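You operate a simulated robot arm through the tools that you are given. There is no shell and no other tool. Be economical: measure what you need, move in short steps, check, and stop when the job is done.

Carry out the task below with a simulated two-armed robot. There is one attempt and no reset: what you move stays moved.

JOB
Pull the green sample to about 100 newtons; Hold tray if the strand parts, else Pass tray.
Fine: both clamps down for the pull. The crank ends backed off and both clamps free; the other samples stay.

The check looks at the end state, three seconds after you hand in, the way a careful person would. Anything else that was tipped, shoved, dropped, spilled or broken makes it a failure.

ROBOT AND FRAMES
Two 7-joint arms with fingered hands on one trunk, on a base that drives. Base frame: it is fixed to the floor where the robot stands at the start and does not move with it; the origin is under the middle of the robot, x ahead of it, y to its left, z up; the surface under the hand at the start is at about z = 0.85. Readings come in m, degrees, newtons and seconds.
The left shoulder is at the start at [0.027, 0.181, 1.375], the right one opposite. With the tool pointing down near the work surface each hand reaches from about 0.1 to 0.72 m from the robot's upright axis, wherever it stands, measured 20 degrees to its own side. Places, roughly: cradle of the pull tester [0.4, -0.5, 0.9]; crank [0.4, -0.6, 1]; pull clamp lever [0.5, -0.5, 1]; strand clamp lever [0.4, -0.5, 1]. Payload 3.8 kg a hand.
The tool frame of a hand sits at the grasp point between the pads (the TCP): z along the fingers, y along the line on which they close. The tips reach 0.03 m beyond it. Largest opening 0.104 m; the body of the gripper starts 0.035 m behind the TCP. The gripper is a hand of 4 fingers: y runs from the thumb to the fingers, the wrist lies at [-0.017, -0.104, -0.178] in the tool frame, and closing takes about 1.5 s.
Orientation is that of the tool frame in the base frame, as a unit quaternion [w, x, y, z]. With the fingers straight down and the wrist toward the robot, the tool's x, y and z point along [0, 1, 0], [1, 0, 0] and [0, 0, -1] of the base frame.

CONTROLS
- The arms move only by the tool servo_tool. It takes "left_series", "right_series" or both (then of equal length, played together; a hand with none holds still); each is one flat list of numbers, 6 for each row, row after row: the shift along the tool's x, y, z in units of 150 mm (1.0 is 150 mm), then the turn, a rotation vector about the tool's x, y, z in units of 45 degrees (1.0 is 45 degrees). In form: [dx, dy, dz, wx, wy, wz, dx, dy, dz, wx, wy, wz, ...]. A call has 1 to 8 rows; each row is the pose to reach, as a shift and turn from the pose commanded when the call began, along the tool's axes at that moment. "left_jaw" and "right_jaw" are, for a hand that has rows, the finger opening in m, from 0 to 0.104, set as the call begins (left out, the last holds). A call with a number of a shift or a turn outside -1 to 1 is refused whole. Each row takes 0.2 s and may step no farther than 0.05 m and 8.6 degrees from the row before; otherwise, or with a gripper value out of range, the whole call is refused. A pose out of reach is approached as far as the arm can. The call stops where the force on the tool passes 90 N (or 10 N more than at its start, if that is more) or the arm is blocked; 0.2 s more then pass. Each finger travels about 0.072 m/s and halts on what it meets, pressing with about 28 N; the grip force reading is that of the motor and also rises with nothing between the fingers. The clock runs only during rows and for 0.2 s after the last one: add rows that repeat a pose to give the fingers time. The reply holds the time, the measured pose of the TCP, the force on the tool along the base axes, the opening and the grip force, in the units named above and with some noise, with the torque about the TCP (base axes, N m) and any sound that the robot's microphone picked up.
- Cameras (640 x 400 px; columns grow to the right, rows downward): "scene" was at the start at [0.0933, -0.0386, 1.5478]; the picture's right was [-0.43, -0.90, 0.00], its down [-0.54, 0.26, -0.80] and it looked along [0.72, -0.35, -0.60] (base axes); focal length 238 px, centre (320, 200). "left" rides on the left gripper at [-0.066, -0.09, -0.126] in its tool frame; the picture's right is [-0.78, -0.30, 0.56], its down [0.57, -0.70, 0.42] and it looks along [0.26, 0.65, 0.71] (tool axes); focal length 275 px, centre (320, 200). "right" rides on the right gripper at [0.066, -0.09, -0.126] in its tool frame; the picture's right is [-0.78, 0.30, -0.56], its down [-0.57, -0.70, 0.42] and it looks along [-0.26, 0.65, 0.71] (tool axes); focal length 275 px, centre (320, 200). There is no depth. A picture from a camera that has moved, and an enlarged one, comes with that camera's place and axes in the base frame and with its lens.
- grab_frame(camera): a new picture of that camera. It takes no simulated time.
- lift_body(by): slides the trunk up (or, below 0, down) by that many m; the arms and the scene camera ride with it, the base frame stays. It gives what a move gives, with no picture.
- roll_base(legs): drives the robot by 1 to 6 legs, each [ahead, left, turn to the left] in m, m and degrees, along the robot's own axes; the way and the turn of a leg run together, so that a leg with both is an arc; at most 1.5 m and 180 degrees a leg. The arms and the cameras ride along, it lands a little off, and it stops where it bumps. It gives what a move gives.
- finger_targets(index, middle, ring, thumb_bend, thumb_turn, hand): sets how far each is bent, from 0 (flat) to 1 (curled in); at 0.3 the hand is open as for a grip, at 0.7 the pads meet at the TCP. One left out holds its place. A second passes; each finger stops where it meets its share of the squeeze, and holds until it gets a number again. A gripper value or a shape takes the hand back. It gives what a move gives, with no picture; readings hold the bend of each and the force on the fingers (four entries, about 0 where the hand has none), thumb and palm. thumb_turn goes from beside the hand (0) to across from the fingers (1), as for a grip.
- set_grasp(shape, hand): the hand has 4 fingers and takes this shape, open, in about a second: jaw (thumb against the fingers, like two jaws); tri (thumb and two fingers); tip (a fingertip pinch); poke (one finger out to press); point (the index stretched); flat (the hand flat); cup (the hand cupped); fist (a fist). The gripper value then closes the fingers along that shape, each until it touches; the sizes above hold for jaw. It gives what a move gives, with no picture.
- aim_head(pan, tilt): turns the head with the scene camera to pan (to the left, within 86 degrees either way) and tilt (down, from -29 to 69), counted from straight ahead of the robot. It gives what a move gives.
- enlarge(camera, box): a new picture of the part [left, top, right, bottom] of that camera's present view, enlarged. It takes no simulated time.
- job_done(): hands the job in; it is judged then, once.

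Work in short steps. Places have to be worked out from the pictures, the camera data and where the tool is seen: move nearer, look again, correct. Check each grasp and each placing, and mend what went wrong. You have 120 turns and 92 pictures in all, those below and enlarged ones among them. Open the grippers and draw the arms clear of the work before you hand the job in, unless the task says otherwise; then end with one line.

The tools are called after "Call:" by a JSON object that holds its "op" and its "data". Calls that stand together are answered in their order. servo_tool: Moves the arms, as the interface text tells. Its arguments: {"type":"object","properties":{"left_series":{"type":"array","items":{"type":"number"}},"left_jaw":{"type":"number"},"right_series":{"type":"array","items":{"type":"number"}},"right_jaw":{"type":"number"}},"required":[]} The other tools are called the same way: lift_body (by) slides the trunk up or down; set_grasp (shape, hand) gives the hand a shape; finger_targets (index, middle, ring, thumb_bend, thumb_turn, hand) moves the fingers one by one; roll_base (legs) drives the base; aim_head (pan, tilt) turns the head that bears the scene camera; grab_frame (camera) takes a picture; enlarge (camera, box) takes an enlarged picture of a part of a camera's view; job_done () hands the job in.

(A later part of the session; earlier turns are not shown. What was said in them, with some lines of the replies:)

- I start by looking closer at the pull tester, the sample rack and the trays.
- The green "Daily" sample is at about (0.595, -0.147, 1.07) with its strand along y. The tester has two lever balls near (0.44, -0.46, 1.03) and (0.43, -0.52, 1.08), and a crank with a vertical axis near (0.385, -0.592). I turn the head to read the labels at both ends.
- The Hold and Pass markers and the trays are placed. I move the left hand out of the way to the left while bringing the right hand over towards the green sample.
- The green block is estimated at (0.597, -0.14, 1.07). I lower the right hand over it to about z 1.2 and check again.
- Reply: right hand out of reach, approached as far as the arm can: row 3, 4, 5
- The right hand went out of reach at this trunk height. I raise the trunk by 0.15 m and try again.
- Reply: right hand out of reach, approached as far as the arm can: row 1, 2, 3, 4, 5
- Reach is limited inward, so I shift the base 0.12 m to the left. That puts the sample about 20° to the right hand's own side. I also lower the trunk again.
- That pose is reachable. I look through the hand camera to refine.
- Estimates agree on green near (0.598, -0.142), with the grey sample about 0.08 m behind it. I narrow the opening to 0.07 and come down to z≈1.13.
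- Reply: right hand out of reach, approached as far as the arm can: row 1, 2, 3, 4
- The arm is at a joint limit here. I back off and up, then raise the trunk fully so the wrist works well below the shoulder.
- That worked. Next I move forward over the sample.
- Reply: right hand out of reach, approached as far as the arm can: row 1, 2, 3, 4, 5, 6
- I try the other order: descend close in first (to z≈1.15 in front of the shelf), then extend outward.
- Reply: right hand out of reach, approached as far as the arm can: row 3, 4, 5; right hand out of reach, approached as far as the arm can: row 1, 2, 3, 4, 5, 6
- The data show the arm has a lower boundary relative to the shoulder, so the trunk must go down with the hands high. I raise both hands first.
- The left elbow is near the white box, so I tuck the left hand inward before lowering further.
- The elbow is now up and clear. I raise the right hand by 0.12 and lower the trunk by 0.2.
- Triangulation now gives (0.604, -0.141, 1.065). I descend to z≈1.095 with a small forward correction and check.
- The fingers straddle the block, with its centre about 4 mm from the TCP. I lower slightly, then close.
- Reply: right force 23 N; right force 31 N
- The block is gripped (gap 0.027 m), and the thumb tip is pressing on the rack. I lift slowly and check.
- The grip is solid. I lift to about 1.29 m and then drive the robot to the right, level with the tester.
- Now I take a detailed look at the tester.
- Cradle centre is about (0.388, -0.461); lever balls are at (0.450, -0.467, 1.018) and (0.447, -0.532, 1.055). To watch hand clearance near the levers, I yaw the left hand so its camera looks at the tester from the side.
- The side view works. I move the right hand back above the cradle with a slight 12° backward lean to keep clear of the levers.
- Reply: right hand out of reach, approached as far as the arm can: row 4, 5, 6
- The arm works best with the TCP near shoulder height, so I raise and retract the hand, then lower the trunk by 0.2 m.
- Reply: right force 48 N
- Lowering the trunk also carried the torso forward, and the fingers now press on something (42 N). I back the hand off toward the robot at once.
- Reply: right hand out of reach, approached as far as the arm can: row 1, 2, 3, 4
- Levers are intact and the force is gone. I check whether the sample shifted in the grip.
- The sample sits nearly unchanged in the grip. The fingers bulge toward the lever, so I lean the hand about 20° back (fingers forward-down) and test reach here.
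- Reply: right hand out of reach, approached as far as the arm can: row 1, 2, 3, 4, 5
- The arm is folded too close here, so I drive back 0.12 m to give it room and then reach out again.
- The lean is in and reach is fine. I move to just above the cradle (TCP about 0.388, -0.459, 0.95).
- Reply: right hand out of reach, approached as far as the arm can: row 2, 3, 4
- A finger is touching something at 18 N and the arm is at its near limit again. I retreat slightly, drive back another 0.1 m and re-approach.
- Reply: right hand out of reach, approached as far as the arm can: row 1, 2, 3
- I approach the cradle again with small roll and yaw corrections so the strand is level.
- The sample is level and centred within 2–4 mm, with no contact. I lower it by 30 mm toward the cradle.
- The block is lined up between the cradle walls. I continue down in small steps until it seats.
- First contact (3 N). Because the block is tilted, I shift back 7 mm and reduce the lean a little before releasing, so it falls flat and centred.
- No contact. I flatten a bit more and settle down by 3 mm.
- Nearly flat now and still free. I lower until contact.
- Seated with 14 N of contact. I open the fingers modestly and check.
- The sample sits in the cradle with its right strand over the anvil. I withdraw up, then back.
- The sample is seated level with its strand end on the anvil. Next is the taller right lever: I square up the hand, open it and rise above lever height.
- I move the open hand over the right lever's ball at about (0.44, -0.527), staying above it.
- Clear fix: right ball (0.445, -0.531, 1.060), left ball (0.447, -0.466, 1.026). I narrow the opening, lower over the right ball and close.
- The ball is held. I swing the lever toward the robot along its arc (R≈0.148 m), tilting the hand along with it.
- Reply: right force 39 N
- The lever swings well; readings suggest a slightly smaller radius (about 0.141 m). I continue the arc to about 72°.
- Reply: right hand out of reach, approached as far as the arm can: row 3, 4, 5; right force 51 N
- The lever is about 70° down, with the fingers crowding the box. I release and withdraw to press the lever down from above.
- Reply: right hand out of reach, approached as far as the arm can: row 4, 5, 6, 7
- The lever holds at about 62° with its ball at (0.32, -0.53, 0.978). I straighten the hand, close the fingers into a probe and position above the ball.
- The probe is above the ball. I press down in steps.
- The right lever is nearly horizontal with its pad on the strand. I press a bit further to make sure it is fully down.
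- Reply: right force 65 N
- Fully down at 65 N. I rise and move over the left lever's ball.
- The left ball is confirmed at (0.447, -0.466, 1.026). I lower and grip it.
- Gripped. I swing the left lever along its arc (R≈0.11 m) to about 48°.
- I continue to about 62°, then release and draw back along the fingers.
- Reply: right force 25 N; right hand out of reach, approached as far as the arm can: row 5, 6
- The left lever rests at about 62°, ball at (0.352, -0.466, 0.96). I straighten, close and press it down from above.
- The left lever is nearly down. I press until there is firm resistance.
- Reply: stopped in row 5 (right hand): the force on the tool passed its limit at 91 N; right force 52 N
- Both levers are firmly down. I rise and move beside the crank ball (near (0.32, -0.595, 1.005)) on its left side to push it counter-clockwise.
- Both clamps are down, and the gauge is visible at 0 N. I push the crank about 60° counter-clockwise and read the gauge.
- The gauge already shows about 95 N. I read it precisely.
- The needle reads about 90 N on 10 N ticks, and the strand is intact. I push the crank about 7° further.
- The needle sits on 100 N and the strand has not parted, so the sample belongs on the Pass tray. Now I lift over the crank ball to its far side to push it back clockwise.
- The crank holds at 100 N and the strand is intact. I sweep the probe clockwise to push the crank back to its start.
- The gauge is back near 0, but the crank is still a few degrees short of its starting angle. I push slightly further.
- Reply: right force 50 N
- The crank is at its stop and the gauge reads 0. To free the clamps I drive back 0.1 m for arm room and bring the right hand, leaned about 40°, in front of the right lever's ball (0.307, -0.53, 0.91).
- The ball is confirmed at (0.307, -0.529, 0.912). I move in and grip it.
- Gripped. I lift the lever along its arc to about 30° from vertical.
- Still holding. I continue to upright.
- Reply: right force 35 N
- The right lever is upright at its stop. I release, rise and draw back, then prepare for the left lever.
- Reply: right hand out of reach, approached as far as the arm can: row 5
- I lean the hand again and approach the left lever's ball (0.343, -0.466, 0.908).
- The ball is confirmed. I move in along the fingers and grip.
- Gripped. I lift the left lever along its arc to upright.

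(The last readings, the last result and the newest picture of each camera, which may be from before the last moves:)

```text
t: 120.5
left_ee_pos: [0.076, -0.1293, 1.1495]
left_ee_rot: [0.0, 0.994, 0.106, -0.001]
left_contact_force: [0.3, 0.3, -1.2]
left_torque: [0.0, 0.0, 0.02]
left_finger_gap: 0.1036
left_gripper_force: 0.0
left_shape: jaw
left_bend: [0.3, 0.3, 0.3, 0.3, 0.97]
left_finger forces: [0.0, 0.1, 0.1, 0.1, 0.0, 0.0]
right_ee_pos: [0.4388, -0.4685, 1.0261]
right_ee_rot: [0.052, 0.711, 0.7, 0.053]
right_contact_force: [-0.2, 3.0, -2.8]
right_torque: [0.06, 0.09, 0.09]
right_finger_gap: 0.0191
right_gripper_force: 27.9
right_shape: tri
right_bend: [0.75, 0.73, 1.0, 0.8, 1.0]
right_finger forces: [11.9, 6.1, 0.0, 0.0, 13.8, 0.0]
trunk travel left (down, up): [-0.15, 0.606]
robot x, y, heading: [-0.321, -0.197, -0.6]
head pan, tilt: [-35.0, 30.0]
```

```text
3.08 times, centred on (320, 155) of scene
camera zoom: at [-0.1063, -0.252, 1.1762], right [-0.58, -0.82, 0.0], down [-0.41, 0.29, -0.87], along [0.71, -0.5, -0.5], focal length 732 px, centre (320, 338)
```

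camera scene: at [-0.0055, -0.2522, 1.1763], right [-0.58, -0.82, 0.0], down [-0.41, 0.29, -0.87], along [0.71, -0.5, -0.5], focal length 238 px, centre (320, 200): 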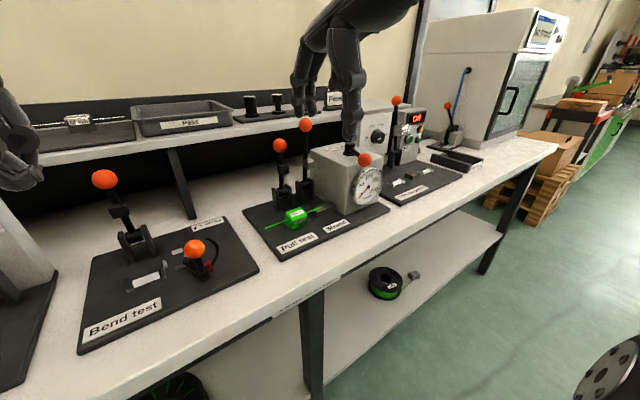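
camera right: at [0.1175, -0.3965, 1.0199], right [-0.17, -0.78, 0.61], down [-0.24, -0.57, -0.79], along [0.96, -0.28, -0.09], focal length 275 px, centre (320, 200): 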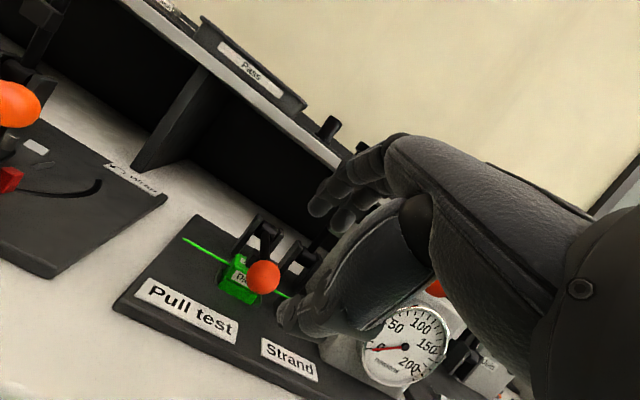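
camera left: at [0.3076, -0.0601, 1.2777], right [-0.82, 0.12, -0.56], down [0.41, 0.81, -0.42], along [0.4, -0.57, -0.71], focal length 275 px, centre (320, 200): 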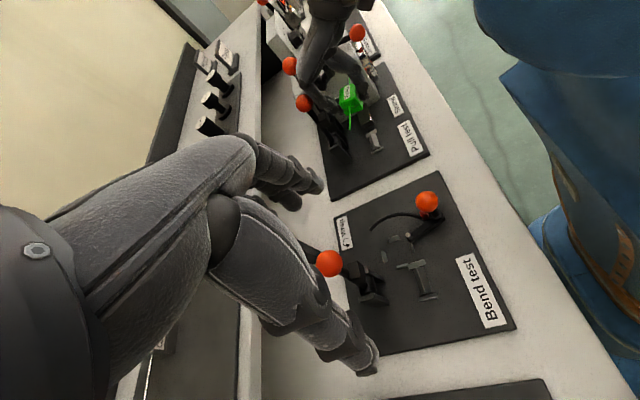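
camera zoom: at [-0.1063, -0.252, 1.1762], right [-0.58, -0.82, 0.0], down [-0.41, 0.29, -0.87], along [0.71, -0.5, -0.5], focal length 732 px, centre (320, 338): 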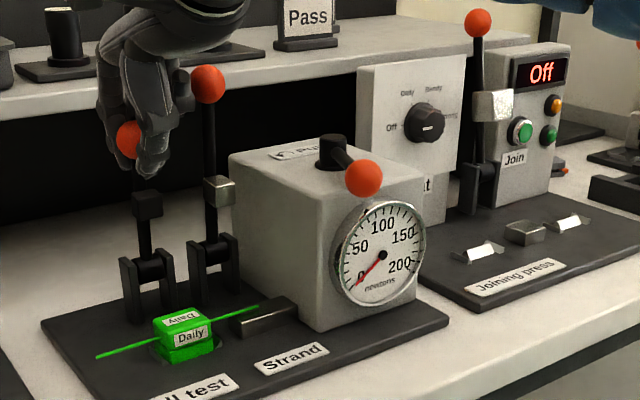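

Both clamps are free and the sample sits intact in the cradle. I nudge the left lever to its stop, release and rise back.

Call:
{"op": "servo_tool", "data": {"right_series": [0, 0.08, 0, 0, 0, 0, 0, 0.08, 0, 0, 0, 0]}}

Call:
{"op": "servo_tool", "data": {"right_series": [0, -0.03, 0, 0, 0, 0, 0, -0.03, 0, 0, 0, 0, 0, -0.03, -0.1, 0, 0, 0, 0, -0.03, -0.3, 0, 0, 0, 0, -0.03, -0.5, 0, 0, 0, 0.02, -0.3, -0.6, 0, 0, 0, 0.04, -0.6, -0.6, -0.05, 0, 0, 0.05, -0.75, -0.5, -0.1, 0, 0], "right_jaw": 0.06}}

```text
t: 121.1
left_ee_pos: [0.0746, -0.1301, 1.1509]
left_ee_rot: [-0.001, 0.994, 0.106, 0.0]
left_contact_force: [-0.9, -0.3, 0.7]
left_torque: [-0.02, 0.02, -0.02]
left_finger_gap: 0.1039
left_gripper_force: 0.0
left_shape: jaw
left_bend: [0.3, 0.3, 0.3, 0.3, 0.97]
left_finger forces: [0.0, 0.0, 0.0, 0.1, 0.0, 0.0]
right_ee_pos: [0.4457, -0.4687, 1.0279]
right_ee_rot: [0.052, 0.711, 0.7, 0.052]
right_contact_force: [-24.7, 5.3, -13.6]
right_torque: [0.07, 0.33, 0.08]
right_finger_gap: 0.0189
right_gripper_force: 28.2
right_shape: tri
right_bend: [0.75, 0.73, 1.0, 0.78, 1.0]
right_finger forces: [6.9, 4.3, 0.0, 0.1, 23.7, 0.1]
trunk travel left (down, up): [-0.15, 0.606]
robot x, y, heading: [-0.3212, -0.2005, -0.3]
head pan, tilt: [-35.0, 30.0]
```

```text
t: 122.9
left_ee_pos: [0.0759, -0.1301, 1.1492]
left_ee_rot: [-0.001, 0.994, 0.107, 0.0]
left_contact_force: [0.0, -0.4, -1.0]
left_torque: [-0.01, 0.01, 0.0]
left_finger_gap: 0.1036
left_gripper_force: 0.0
left_shape: jaw
left_bend: [0.3, 0.3, 0.3, 0.3, 0.97]
left_finger forces: [0.0, 0.0, 0.0, 0.1, 0.0, 0.0]
right_ee_pos: [0.3266, -0.4594, 1.0869]
right_ee_rot: [0.08, 0.708, 0.697, 0.081]
right_contact_force: [-0.1, 0.2, 0.5]
right_torque: [-0.02, 0.03, -0.01]
right_finger_gap: 0.0596
right_gripper_force: 0.2
right_shape: tri
right_bend: [0.73, 0.41, 0.99, 0.65, 0.99]
right_finger forces: [0.0, 0.1, 0.0, 0.0, 0.0, 0.1]
right hand out of reach, approached as far as the arm can: row 4, 5
trunk travel left (down, up): [-0.15, 0.606]
robot x, y, heading: [-0.322, -0.2026, -0.4]
head pan, tilt: [-35.0, 30.0]
```

Both levers are at their open stops. I descend over the sample with a narrow opening and check alignment.

Call:
{"op": "servo_tool", "data": {"right_series": [0.01, 0.03, 0.22, 0, 0, 0, 0.01, 0.06, 0.45, 0, 0, 0, 0.01, 0.09, 0.68, 0, 0, 0, 0.01, 0.119, 0.897, 0, 0, 0, 0.01, 0.119, 0.897, 0, 0, 0], "right_jaw": 0.046}}

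Call:
{"op": "grab_frame", "data": {"camera": "right"}}

```text
t: 124.1
left_ee_pos: [0.076, -0.1284, 1.1496]
left_ee_rot: [0.0, 0.994, 0.107, 0.0]
left_contact_force: [0.6, -0.3, -0.8]
left_torque: [0.0, -0.03, -0.01]
left_finger_gap: 0.1037
left_gripper_force: 0.1
left_shape: jaw
left_bend: [0.3, 0.3, 0.3, 0.3, 0.97]
left_finger forces: [0.0, 0.1, 0.0, 0.1, 0.1, 0.0]
right_ee_pos: [0.374, -0.4575, 0.9584]
right_ee_rot: [0.08, 0.708, 0.697, 0.082]
right_contact_force: [0.5, -0.1, -0.5]
right_torque: [0.02, 0.02, 0.02]
right_finger_gap: 0.0463
right_gripper_force: 0.1
right_shape: tri
right_bend: [0.74, 0.47, 0.99, 0.71, 1.0]
right_finger forces: [0.0, 0.0, 0.0, 0.0, 0.1, 0.0]
trunk travel left (down, up): [-0.15, 0.606]
robot x, y, heading: [-0.3223, -0.1962, -0.3]
head pan, tilt: [-35.0, 30.0]
```

```text
6 pictures are left
camera right: at [0.2582, -0.3899, 1.0628], right [0.15, -0.78, 0.61], down [-0.6, -0.56, -0.58], along [0.79, -0.28, -0.55], focal length 275 px, centre (320, 200)
```

right: 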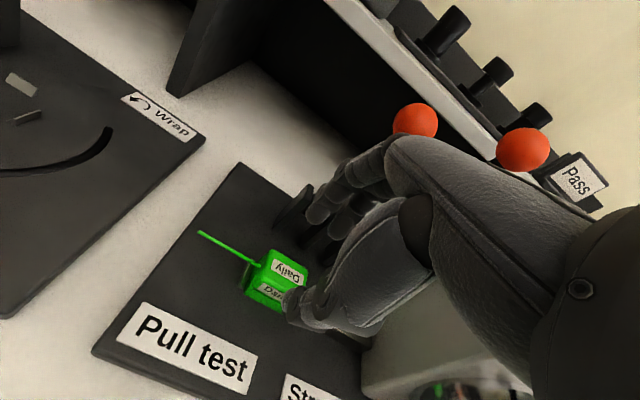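

The block centre is at about (0.384, -0.458). I lower onto it and close.

Call:
{"op": "servo_tool", "data": {"right_series": [0, 0.03, 0.1, 0, 0, 0, 0, 0.015, 0.2, 0, 0, 0, 0, -0.005, 0.3, 0, 0, 0, 0, -0.019, 0.37, 0, 0, 0, 0, -0.019, 0.37, 0, 0, 0]}}

Call:
{"op": "servo_tool", "data": {"right_series": [0, 0, 0, 0, 0, 0, 0, 0, 0, 0, 0, 0, 0, 0, 0, 0, 0, 0, 0, 0, 0, 0, 0, 0], "right_jaw": 0.0}}

```text
t: 125.3
left_ee_pos: [0.0763, -0.1298, 1.1493]
left_ee_rot: [-0.001, 0.994, 0.106, 0.0]
left_contact_force: [-0.8, 0.4, 0.3]
left_torque: [0.0, 0.03, -0.01]
left_finger_gap: 0.1036
left_gripper_force: 0.0
left_shape: jaw
left_bend: [0.3, 0.3, 0.3, 0.3, 0.97]
left_finger forces: [0.0, 0.1, 0.0, 0.1, 0.0, 0.0]
right_ee_pos: [0.3845, -0.4582, 0.9061]
right_ee_rot: [0.081, 0.709, 0.696, 0.081]
right_contact_force: [0.0, 0.7, -0.2]
right_torque: [-0.03, -0.01, 0.0]
right_finger_gap: 0.0464
right_gripper_force: 0.1
right_shape: tri
right_bend: [0.74, 0.47, 0.99, 0.71, 1.0]
right_finger forces: [0.1, 0.0, 0.1, 0.0, 0.0, 0.0]
trunk travel left (down, up): [-0.15, 0.606]
robot x, y, heading: [-0.3205, -0.2007, 0.2]
head pan, tilt: [-35.0, 30.0]
```

```text
t: 126.3
left_ee_pos: [0.0747, -0.13, 1.149]
left_ee_rot: [-0.001, 0.994, 0.107, 0.0]
left_contact_force: [-0.2, 0.6, 0.4]
left_torque: [-0.01, 0.02, 0.01]
left_finger_gap: 0.1038
left_gripper_force: 0.0
left_shape: jaw
left_bend: [0.3, 0.3, 0.3, 0.3, 0.97]
left_finger forces: [0.0, 0.0, 0.0, 0.1, 0.1, 0.0]
right_ee_pos: [0.3853, -0.4577, 0.9053]
right_ee_rot: [0.081, 0.708, 0.697, 0.082]
right_contact_force: [0.2, -0.7, -0.2]
right_torque: [0.03, -0.03, 0.01]
right_finger_gap: 0.0271
right_gripper_force: 27.8
right_shape: tri
right_bend: [0.74, 0.56, 1.0, 0.74, 1.0]
right_finger forces: [12.5, 12.3, 0.1, 0.0, 24.8, 0.1]
trunk travel left (down, up): [-0.15, 0.606]
robot x, y, heading: [-0.3231, -0.1974, -0.3]
head pan, tilt: [-35.0, 30.0]
```

Gripped (0.027 m). I lift straight up, then back and clear.

Call:
{"op": "servo_tool", "data": {"right_series": [0, 0.03, -0.12, 0, 0, 0, 0, 0.076, -0.325, 0, 0, 0, 0, -0.05, -0.5, 0, 0, 0, 0, -0.2, -0.65, 0, 0, 0, 0, -0.33, -0.8, 0, 0, 0, 0, -0.467, -0.93, 0, 0, 0, 0, -0.467, -0.93, 0, 0, 0]}}

Call:
{"op": "enlarge", "data": {"camera": "scene", "box": [200, 70, 420, 230]}}

```text
t: 127.9
left_ee_pos: [0.0761, -0.1298, 1.1487]
left_ee_rot: [0.0, 0.994, 0.107, -0.001]
left_contact_force: [0.3, -0.4, -0.9]
left_torque: [-0.01, -0.03, -0.01]
left_finger_gap: 0.1038
left_gripper_force: 0.1
left_shape: jaw
left_bend: [0.3, 0.3, 0.3, 0.3, 0.97]
left_finger forces: [0.1, 0.0, 0.0, 0.1, 0.0, 0.0]
right_ee_pos: [0.2861, -0.4576, 1.0227]
right_ee_rot: [0.081, 0.708, 0.697, 0.082]
right_contact_force: [0.4, -0.3, 0.3]
right_torque: [0.0, -0.01, 0.01]
right_finger_gap: 0.0265
right_gripper_force: 27.9
right_shape: tri
right_bend: [0.74, 0.57, 1.0, 0.74, 1.0]
right_finger forces: [13.5, 13.4, 0.0, 0.0, 26.8, 0.0]
trunk travel left (down, up): [-0.15, 0.606]
robot x, y, heading: [-0.326, -0.1968, -0.4]
head pan, tilt: [-35.0, 30.0]
```

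```text
2.50 times, centred on (310, 150) of scene
camera zoom: at [-0.1063, -0.2522, 1.1762], right [-0.58, -0.82, 0.0], down [-0.41, 0.29, -0.87], along [0.71, -0.5, -0.5], focal length 594 px, centre (345, 325)
```

zoom: 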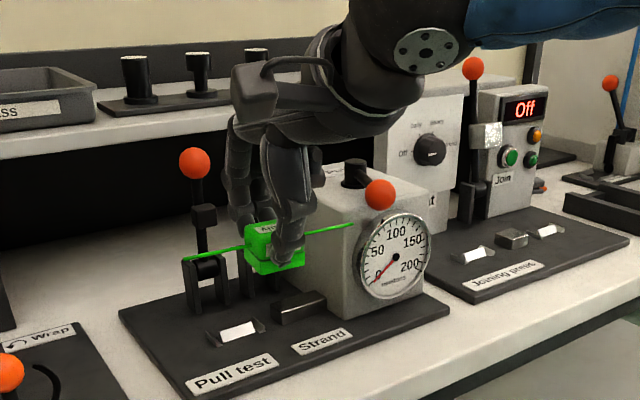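

The sample is held and undamaged with the strand whole, so it goes to the Pass tray (centre about (0.655, -0.32)). I raise the hand and trunk, then drive over to the tray.

Call:
{"op": "servo_tool", "data": {"right_series": [0, 0.05, -0.2, 0.07, 0, 0, 0, 0.1, -0.4, 0.14, 0, 0, 0, 0.152, -0.65, 0.21, 0, 0, 0, 0.152, -0.65, 0.21, 0, 0]}}

Call:
{"op": "lift_body", "data": {"by": 0.1}}

Call:
{"op": "roll_base", "data": {"legs": [[0, 0.14, 0], [0.32, 0, 0]]}}

```text
t: 128.9
left_ee_pos: [0.0766, -0.1296, 1.1496]
left_ee_rot: [0.001, 0.994, 0.107, -0.001]
left_contact_force: [0.5, -0.4, 0.8]
left_torque: [-0.01, 0.0, -0.01]
left_finger_gap: 0.1038
left_gripper_force: 0.0
left_shape: jaw
left_bend: [0.3, 0.3, 0.3, 0.3, 0.97]
left_finger forces: [0.0, 0.0, 0.0, 0.0, 0.0, 0.1]
right_ee_pos: [0.2879, -0.456, 1.1243]
right_ee_rot: [0.022, 0.712, 0.702, 0.024]
right_contact_force: [0.2, -0.9, -1.0]
right_torque: [0.01, -0.02, -0.02]
right_finger_gap: 0.0264
right_gripper_force: 28.1
right_shape: tri
right_bend: [0.74, 0.57, 1.0, 0.74, 1.0]
right_finger forces: [13.3, 13.1, 0.1, 0.0, 26.4, 0.0]
trunk travel left (down, up): [-0.15, 0.606]
robot x, y, heading: [-0.3182, -0.1945, -0.7]
head pan, tilt: [-35.0, 30.0]
```

```text
t: 130.2
left_ee_pos: [0.078, -0.1286, 1.2484]
left_ee_rot: [0.0, 0.994, 0.107, -0.001]
left_contact_force: [0.1, 0.0, 0.5]
left_torque: [-0.03, 0.0, -0.01]
left_finger_gap: 0.1034
left_gripper_force: 0.1
left_shape: jaw
left_bend: [0.3, 0.3, 0.3, 0.3, 0.97]
left_finger forces: [0.1, 0.0, 0.0, 0.1, 0.1, 0.1]
right_ee_pos: [0.2865, -0.4566, 1.2236]
right_ee_rot: [0.022, 0.712, 0.701, 0.023]
right_contact_force: [0.2, -0.1, -0.8]
right_torque: [0.03, 0.01, 0.02]
right_finger_gap: 0.0265
right_gripper_force: 28.0
right_shape: tri
right_bend: [0.74, 0.57, 1.0, 0.74, 1.0]
right_finger forces: [13.3, 13.1, 0.0, 0.0, 26.3, 0.0]
trunk travel left (down, up): [-0.25, 0.506]
robot x, y, heading: [-0.3227, -0.1981, -0.4]
head pan, tilt: [-35.0, 30.0]
```

```text
t: 133.2
left_ee_pos: [0.396, 0.0092, 1.2487]
left_ee_rot: [0.0, 0.994, 0.108, -0.001]
left_contact_force: [0.5, 0.3, 0.5]
left_torque: [0.0, 0.04, 0.01]
left_finger_gap: 0.1037
left_gripper_force: 0.0
left_shape: jaw
left_bend: [0.3, 0.3, 0.3, 0.3, 0.97]
left_finger forces: [0.0, 0.0, 0.0, 0.1, 0.1, 0.0]
right_ee_pos: [0.6068, -0.3183, 1.2244]
right_ee_rot: [0.021, 0.712, 0.702, 0.024]
right_contact_force: [-0.4, -0.3, 0.0]
right_torque: [0.01, 0.02, -0.01]
right_finger_gap: 0.0264
right_gripper_force: 28.2
right_shape: tri
right_bend: [0.74, 0.57, 1.0, 0.74, 1.0]
right_finger forces: [13.4, 13.1, 0.0, 0.0, 26.4, 0.0]
trunk travel left (down, up): [-0.25, 0.506]
robot x, y, heading: [-0.0013, -0.0591, -0.4]
head pan, tilt: [-35.0, 30.0]
```

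I move over the tray and down to z≈1.15, then check with the hand camera.

Call:
{"op": "servo_tool", "data": {"right_series": [0, 0.1, 0.1, 0, 0, 0, 0, 0.2, 0.25, 0, 0, 0, 0, 0.29, 0.4, 0, 0, 0, 0, 0.29, 0.5, 0, 0, 0, 0, 0.29, 0.5, 0, 0, 0]}}

Call:
{"op": "grab_frame", "data": {"camera": "right"}}

```text
t: 134.4
left_ee_pos: [0.3932, 0.0089, 1.249]
left_ee_rot: [0.0, 0.994, 0.108, 0.0]
left_contact_force: [-0.5, -0.3, 0.6]
left_torque: [-0.01, 0.02, 0.02]
left_finger_gap: 0.1035
left_gripper_force: 0.0
left_shape: jaw
left_bend: [0.3, 0.3, 0.3, 0.3, 0.97]
left_finger forces: [0.0, 0.0, 0.0, 0.0, 0.1, 0.1]
right_ee_pos: [0.652, -0.3178, 1.1527]
right_ee_rot: [0.022, 0.711, 0.702, 0.024]
right_contact_force: [-0.3, 0.6, -0.2]
right_torque: [-0.02, 0.01, 0.01]
right_finger_gap: 0.0265
right_gripper_force: 27.6
right_shape: tri
right_bend: [0.74, 0.57, 1.0, 0.74, 1.0]
right_finger forces: [13.2, 13.2, 0.0, 0.0, 26.3, 0.1]
trunk travel left (down, up): [-0.25, 0.506]
robot x, y, heading: [-0.0009, -0.0602, -0.5]
head pan, tilt: [-35.0, 30.0]
```

```text
4 pictures are left
camera right: at [0.5547, -0.2517, 1.2742], right [0.25, -0.78, 0.57], down [-0.68, -0.56, -0.47], along [0.69, -0.27, -0.67], focal length 275 px, centre (320, 200)
```

right: 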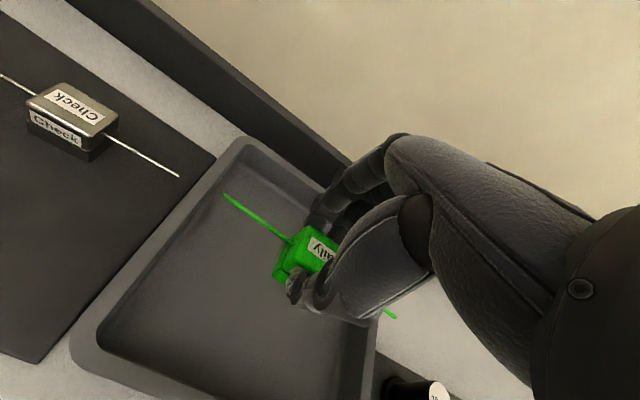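

The tray interior spans y≈-0.24 to -0.42 and x≈0.58 to 0.745. I shift 12 mm right and lower.

Call:
{"op": "servo_tool", "data": {"right_series": [-0.04, 0.02, 0.1, 0, 0, 0, -0.08, 0.03, 0.2, 0, 0, 0, -0.08, 0.03, 0.31, 0, 0, 0, -0.08, 0.03, 0.31, 0, 0, 0]}}

Call:
{"op": "servo_tool", "data": {"right_series": [0, 0, 0.03, 0, 0, 0, 0, 0, 0.06, 0, 0, 0, 0, 0, 0.085, 0, 0, 0, 0, 0, 0.085, 0, 0, 0]}}

```text
t: 135.4
left_ee_pos: [0.3944, 0.0081, 1.2489]
left_ee_rot: [-0.001, 0.994, 0.108, 0.0]
left_contact_force: [-0.7, -0.3, 0.5]
left_torque: [-0.01, -0.01, 0.01]
left_finger_gap: 0.1035
left_gripper_force: 0.0
left_shape: jaw
left_bend: [0.3, 0.3, 0.3, 0.3, 0.97]
left_finger forces: [0.0, 0.0, 0.1, 0.0, 0.0, 0.0]
right_ee_pos: [0.6575, -0.3314, 1.1062]
right_ee_rot: [0.021, 0.711, 0.702, 0.024]
right_contact_force: [-0.1, 0.3, -0.4]
right_torque: [0.0, -0.01, 0.01]
right_finger_gap: 0.026
right_gripper_force: 28.1
right_shape: tri
right_bend: [0.74, 0.57, 1.0, 0.74, 1.0]
right_finger forces: [13.2, 12.9, 0.0, 0.0, 26.2, 0.0]
trunk travel left (down, up): [-0.25, 0.506]
robot x, y, heading: [-0.0073, -0.0614, -0.3]
head pan, tilt: [-35.0, 30.0]
```

```text
t: 136.4
left_ee_pos: [0.3925, 0.0093, 1.2501]
left_ee_rot: [-0.001, 0.994, 0.108, 0.001]
left_contact_force: [0.7, 1.0, 0.5]
left_torque: [-0.01, 0.01, 0.0]
left_finger_gap: 0.1037
left_gripper_force: 0.2
left_shape: jaw
left_bend: [0.3, 0.3, 0.3, 0.3, 0.97]
left_finger forces: [0.0, 0.1, 0.0, 0.0, 0.0, 0.0]
right_ee_pos: [0.6595, -0.3304, 1.0968]
right_ee_rot: [0.024, 0.712, 0.702, 0.025]
right_contact_force: [-1.2, -1.3, 11.0]
right_torque: [-0.01, -0.14, 0.0]
right_finger_gap: 0.0272
right_gripper_force: 27.9
right_shape: tri
right_bend: [0.74, 0.57, 1.0, 0.74, 1.0]
right_finger forces: [14.1, 14.0, 0.0, 0.0, 29.4, 0.1]
trunk travel left (down, up): [-0.25, 0.506]
robot x, y, heading: [-0.0015, -0.0616, -0.5]
head pan, tilt: [-35.0, 30.0]
```

Contact with the tray floor. I release and rise.

Call:
{"op": "servo_tool", "data": {"right_series": [0, 0, 0, 0, 0, 0, 0, 0, 0, 0, 0, 0, 0, 0, 0, 0, 0, 0, 0, 0, -0.15, 0, 0, 0, 0, 0, -0.35, 0, 0, 0, 0, 0, -0.6, 0, 0, 0, 0, -0.2, -0.8, 0, 0, 0, 0, -0.4, -0.9, 0, 0, 0], "right_jaw": 0.055}}

Call:
{"op": "grab_frame", "data": {"camera": "scene"}}

```text
t: 138.2
left_ee_pos: [0.3938, 0.0088, 1.2491]
left_ee_rot: [0.0, 0.994, 0.107, 0.001]
left_contact_force: [0.1, -0.2, -0.1]
left_torque: [-0.01, -0.03, 0.0]
left_finger_gap: 0.1037
left_gripper_force: 0.1
left_shape: jaw
left_bend: [0.3, 0.3, 0.3, 0.3, 0.97]
left_finger forces: [0.0, 0.1, 0.0, 0.1, 0.1, 0.0]
right_ee_pos: [0.5922, -0.3322, 1.2265]
right_ee_rot: [0.024, 0.711, 0.702, 0.025]
right_contact_force: [-0.1, -0.9, 0.2]
right_torque: [0.0, -0.04, 0.01]
right_finger_gap: 0.0547
right_gripper_force: 0.0
right_shape: tri
right_bend: [0.74, 0.43, 0.99, 0.67, 1.0]
right_finger forces: [0.1, 0.0, 0.0, 0.1, 0.0, 0.0]
trunk travel left (down, up): [-0.25, 0.506]
robot x, y, heading: [-0.0049, -0.0591, -0.2]
head pan, tilt: [-35.0, 30.0]
```

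```text
3 pictures are left
camera scene: at [0.1601, -0.1144, 1.2803], right [-0.58, -0.82, 0.0], down [-0.41, 0.29, -0.87], along [0.71, -0.5, -0.5], focal length 238 px, centre (320, 200)
```

scene: 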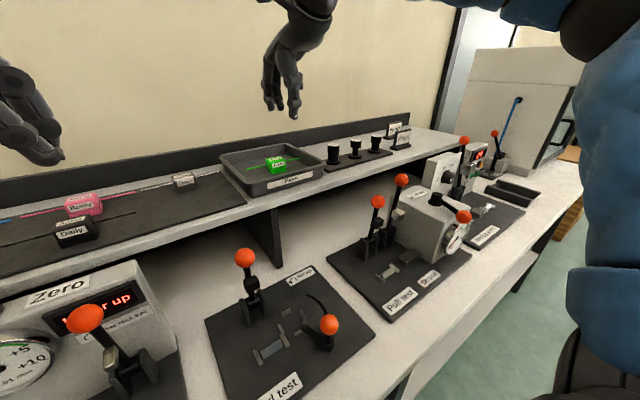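

The sample lies in the Pass tray, both levers are up and the crank is back. I take a close check, open the hand and drive back clear.

Call:
{"op": "enlarge", "data": {"camera": "scene", "box": [200, 130, 480, 310]}}

Call:
{"op": "servo_tool", "data": {"right_series": [0, -0.2, -0.2, 0, 0, 0, 0, -0.4, -0.3, 0, 0, 0, 0, -0.6, -0.4, 0, 0, 0, 0, -0.6, -0.4, 0, 0, 0], "right_jaw": 0.1}}

Call:
{"op": "roll_base", "data": {"legs": [[-0.3, 0, 0]]}}

Call:
{"op": "grab_frame", "data": {"camera": "scene"}}

```text
2.22 times, centred on (340, 220) of scene
camera zoom: at [0.1601, -0.1144, 1.2803], right [-0.58, -0.82, 0.0], down [-0.41, 0.29, -0.87], along [0.71, -0.5, -0.5], focal length 528 px, centre (276, 156)
```

zoom: 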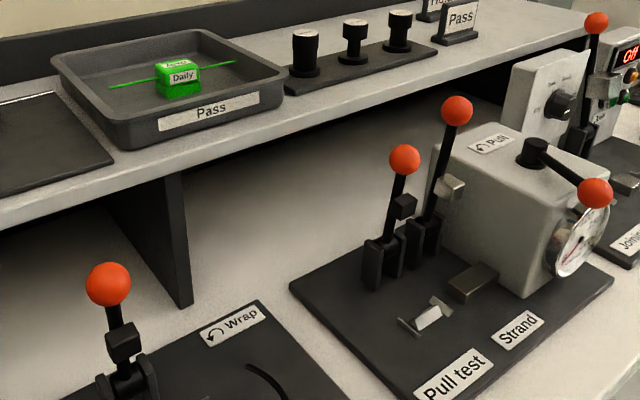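

```text
t: 139.2
left_ee_pos: [0.3957, 0.0099, 1.2496]
left_ee_rot: [0.0, 0.994, 0.108, 0.0]
left_contact_force: [1.0, 0.5, -0.4]
left_torque: [-0.01, 0.01, -0.02]
left_finger_gap: 0.1039
left_gripper_force: 0.0
left_shape: jaw
left_bend: [0.3, 0.3, 0.3, 0.3, 0.97]
left_finger forces: [0.0, 0.0, 0.0, 0.0, 0.0, 0.0]
right_ee_pos: [0.5, -0.3289, 1.2781]
right_ee_rot: [0.021, 0.712, 0.701, 0.024]
right_contact_force: [-0.3, 0.6, -0.5]
right_torque: [0.0, -0.02, -0.02]
right_finger_gap: 0.1
right_gripper_force: 0.0
right_shape: tri
right_bend: [0.31, 0.31, 0.99, 0.31, 0.97]
right_finger forces: [0.0, 0.0, 0.1, 0.1, 0.0, 0.0]
trunk travel left (down, up): [-0.25, 0.506]
robot x, y, heading: [-0.0008, -0.0614, -0.4]
head pan, tilt: [-35.0, 30.0]
```

```text
t: 141.3
left_ee_pos: [0.0896, 0.0101, 1.251]
left_ee_rot: [0.0, 0.994, 0.106, 0.0]
left_contact_force: [-0.8, 0.0, 0.5]
left_torque: [-0.01, -0.03, 0.01]
left_finger_gap: 0.1038
left_gripper_force: 0.1
left_shape: jaw
left_bend: [0.3, 0.3, 0.3, 0.3, 0.97]
left_finger forces: [0.0, 0.0, 0.1, 0.1, 0.0, 0.0]
right_ee_pos: [0.1935, -0.3287, 1.2787]
right_ee_rot: [0.023, 0.713, 0.701, 0.024]
right_contact_force: [-0.3, 0.1, 0.4]
right_torque: [-0.03, 0.0, 0.02]
right_finger_gap: 0.0999
right_gripper_force: 0.1
right_shape: tri
right_bend: [0.31, 0.31, 0.99, 0.31, 0.97]
right_finger forces: [0.0, 0.0, 0.1, 0.1, 0.0, 0.0]
trunk travel left (down, up): [-0.25, 0.506]
robot x, y, heading: [-0.3075, -0.0586, -0.4]
head pan, tilt: [-35.0, 30.0]
```

```text
1 pictures are left
camera scene: at [-0.1446, -0.1129, 1.2804], right [-0.58, -0.82, 0.0], down [-0.41, 0.29, -0.87], along [0.71, -0.5, -0.5], focal length 238 px, centre (320, 200)
```

scene: 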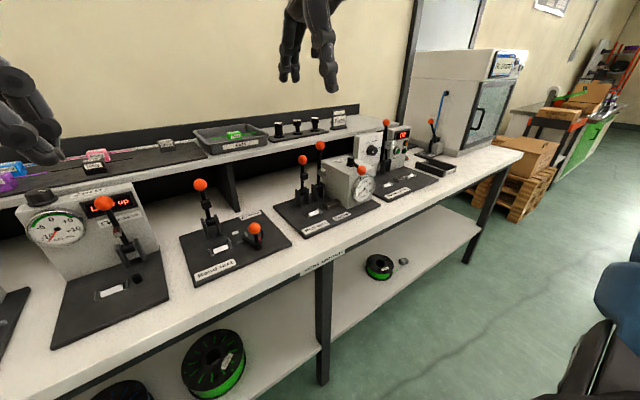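

The sample is in the Pass tray, the clamps are up, the crank is backed off and the arms are clear, so I hand in.

Call:
{"op": "job_done", "data": {}}

```text
The job is handed in.
```

The green sample was pulled to about 100 N with both clamps down. The strand held, so the sample is in the Pass tray, with the crank backed off, both clamps free and the other samples left in place.
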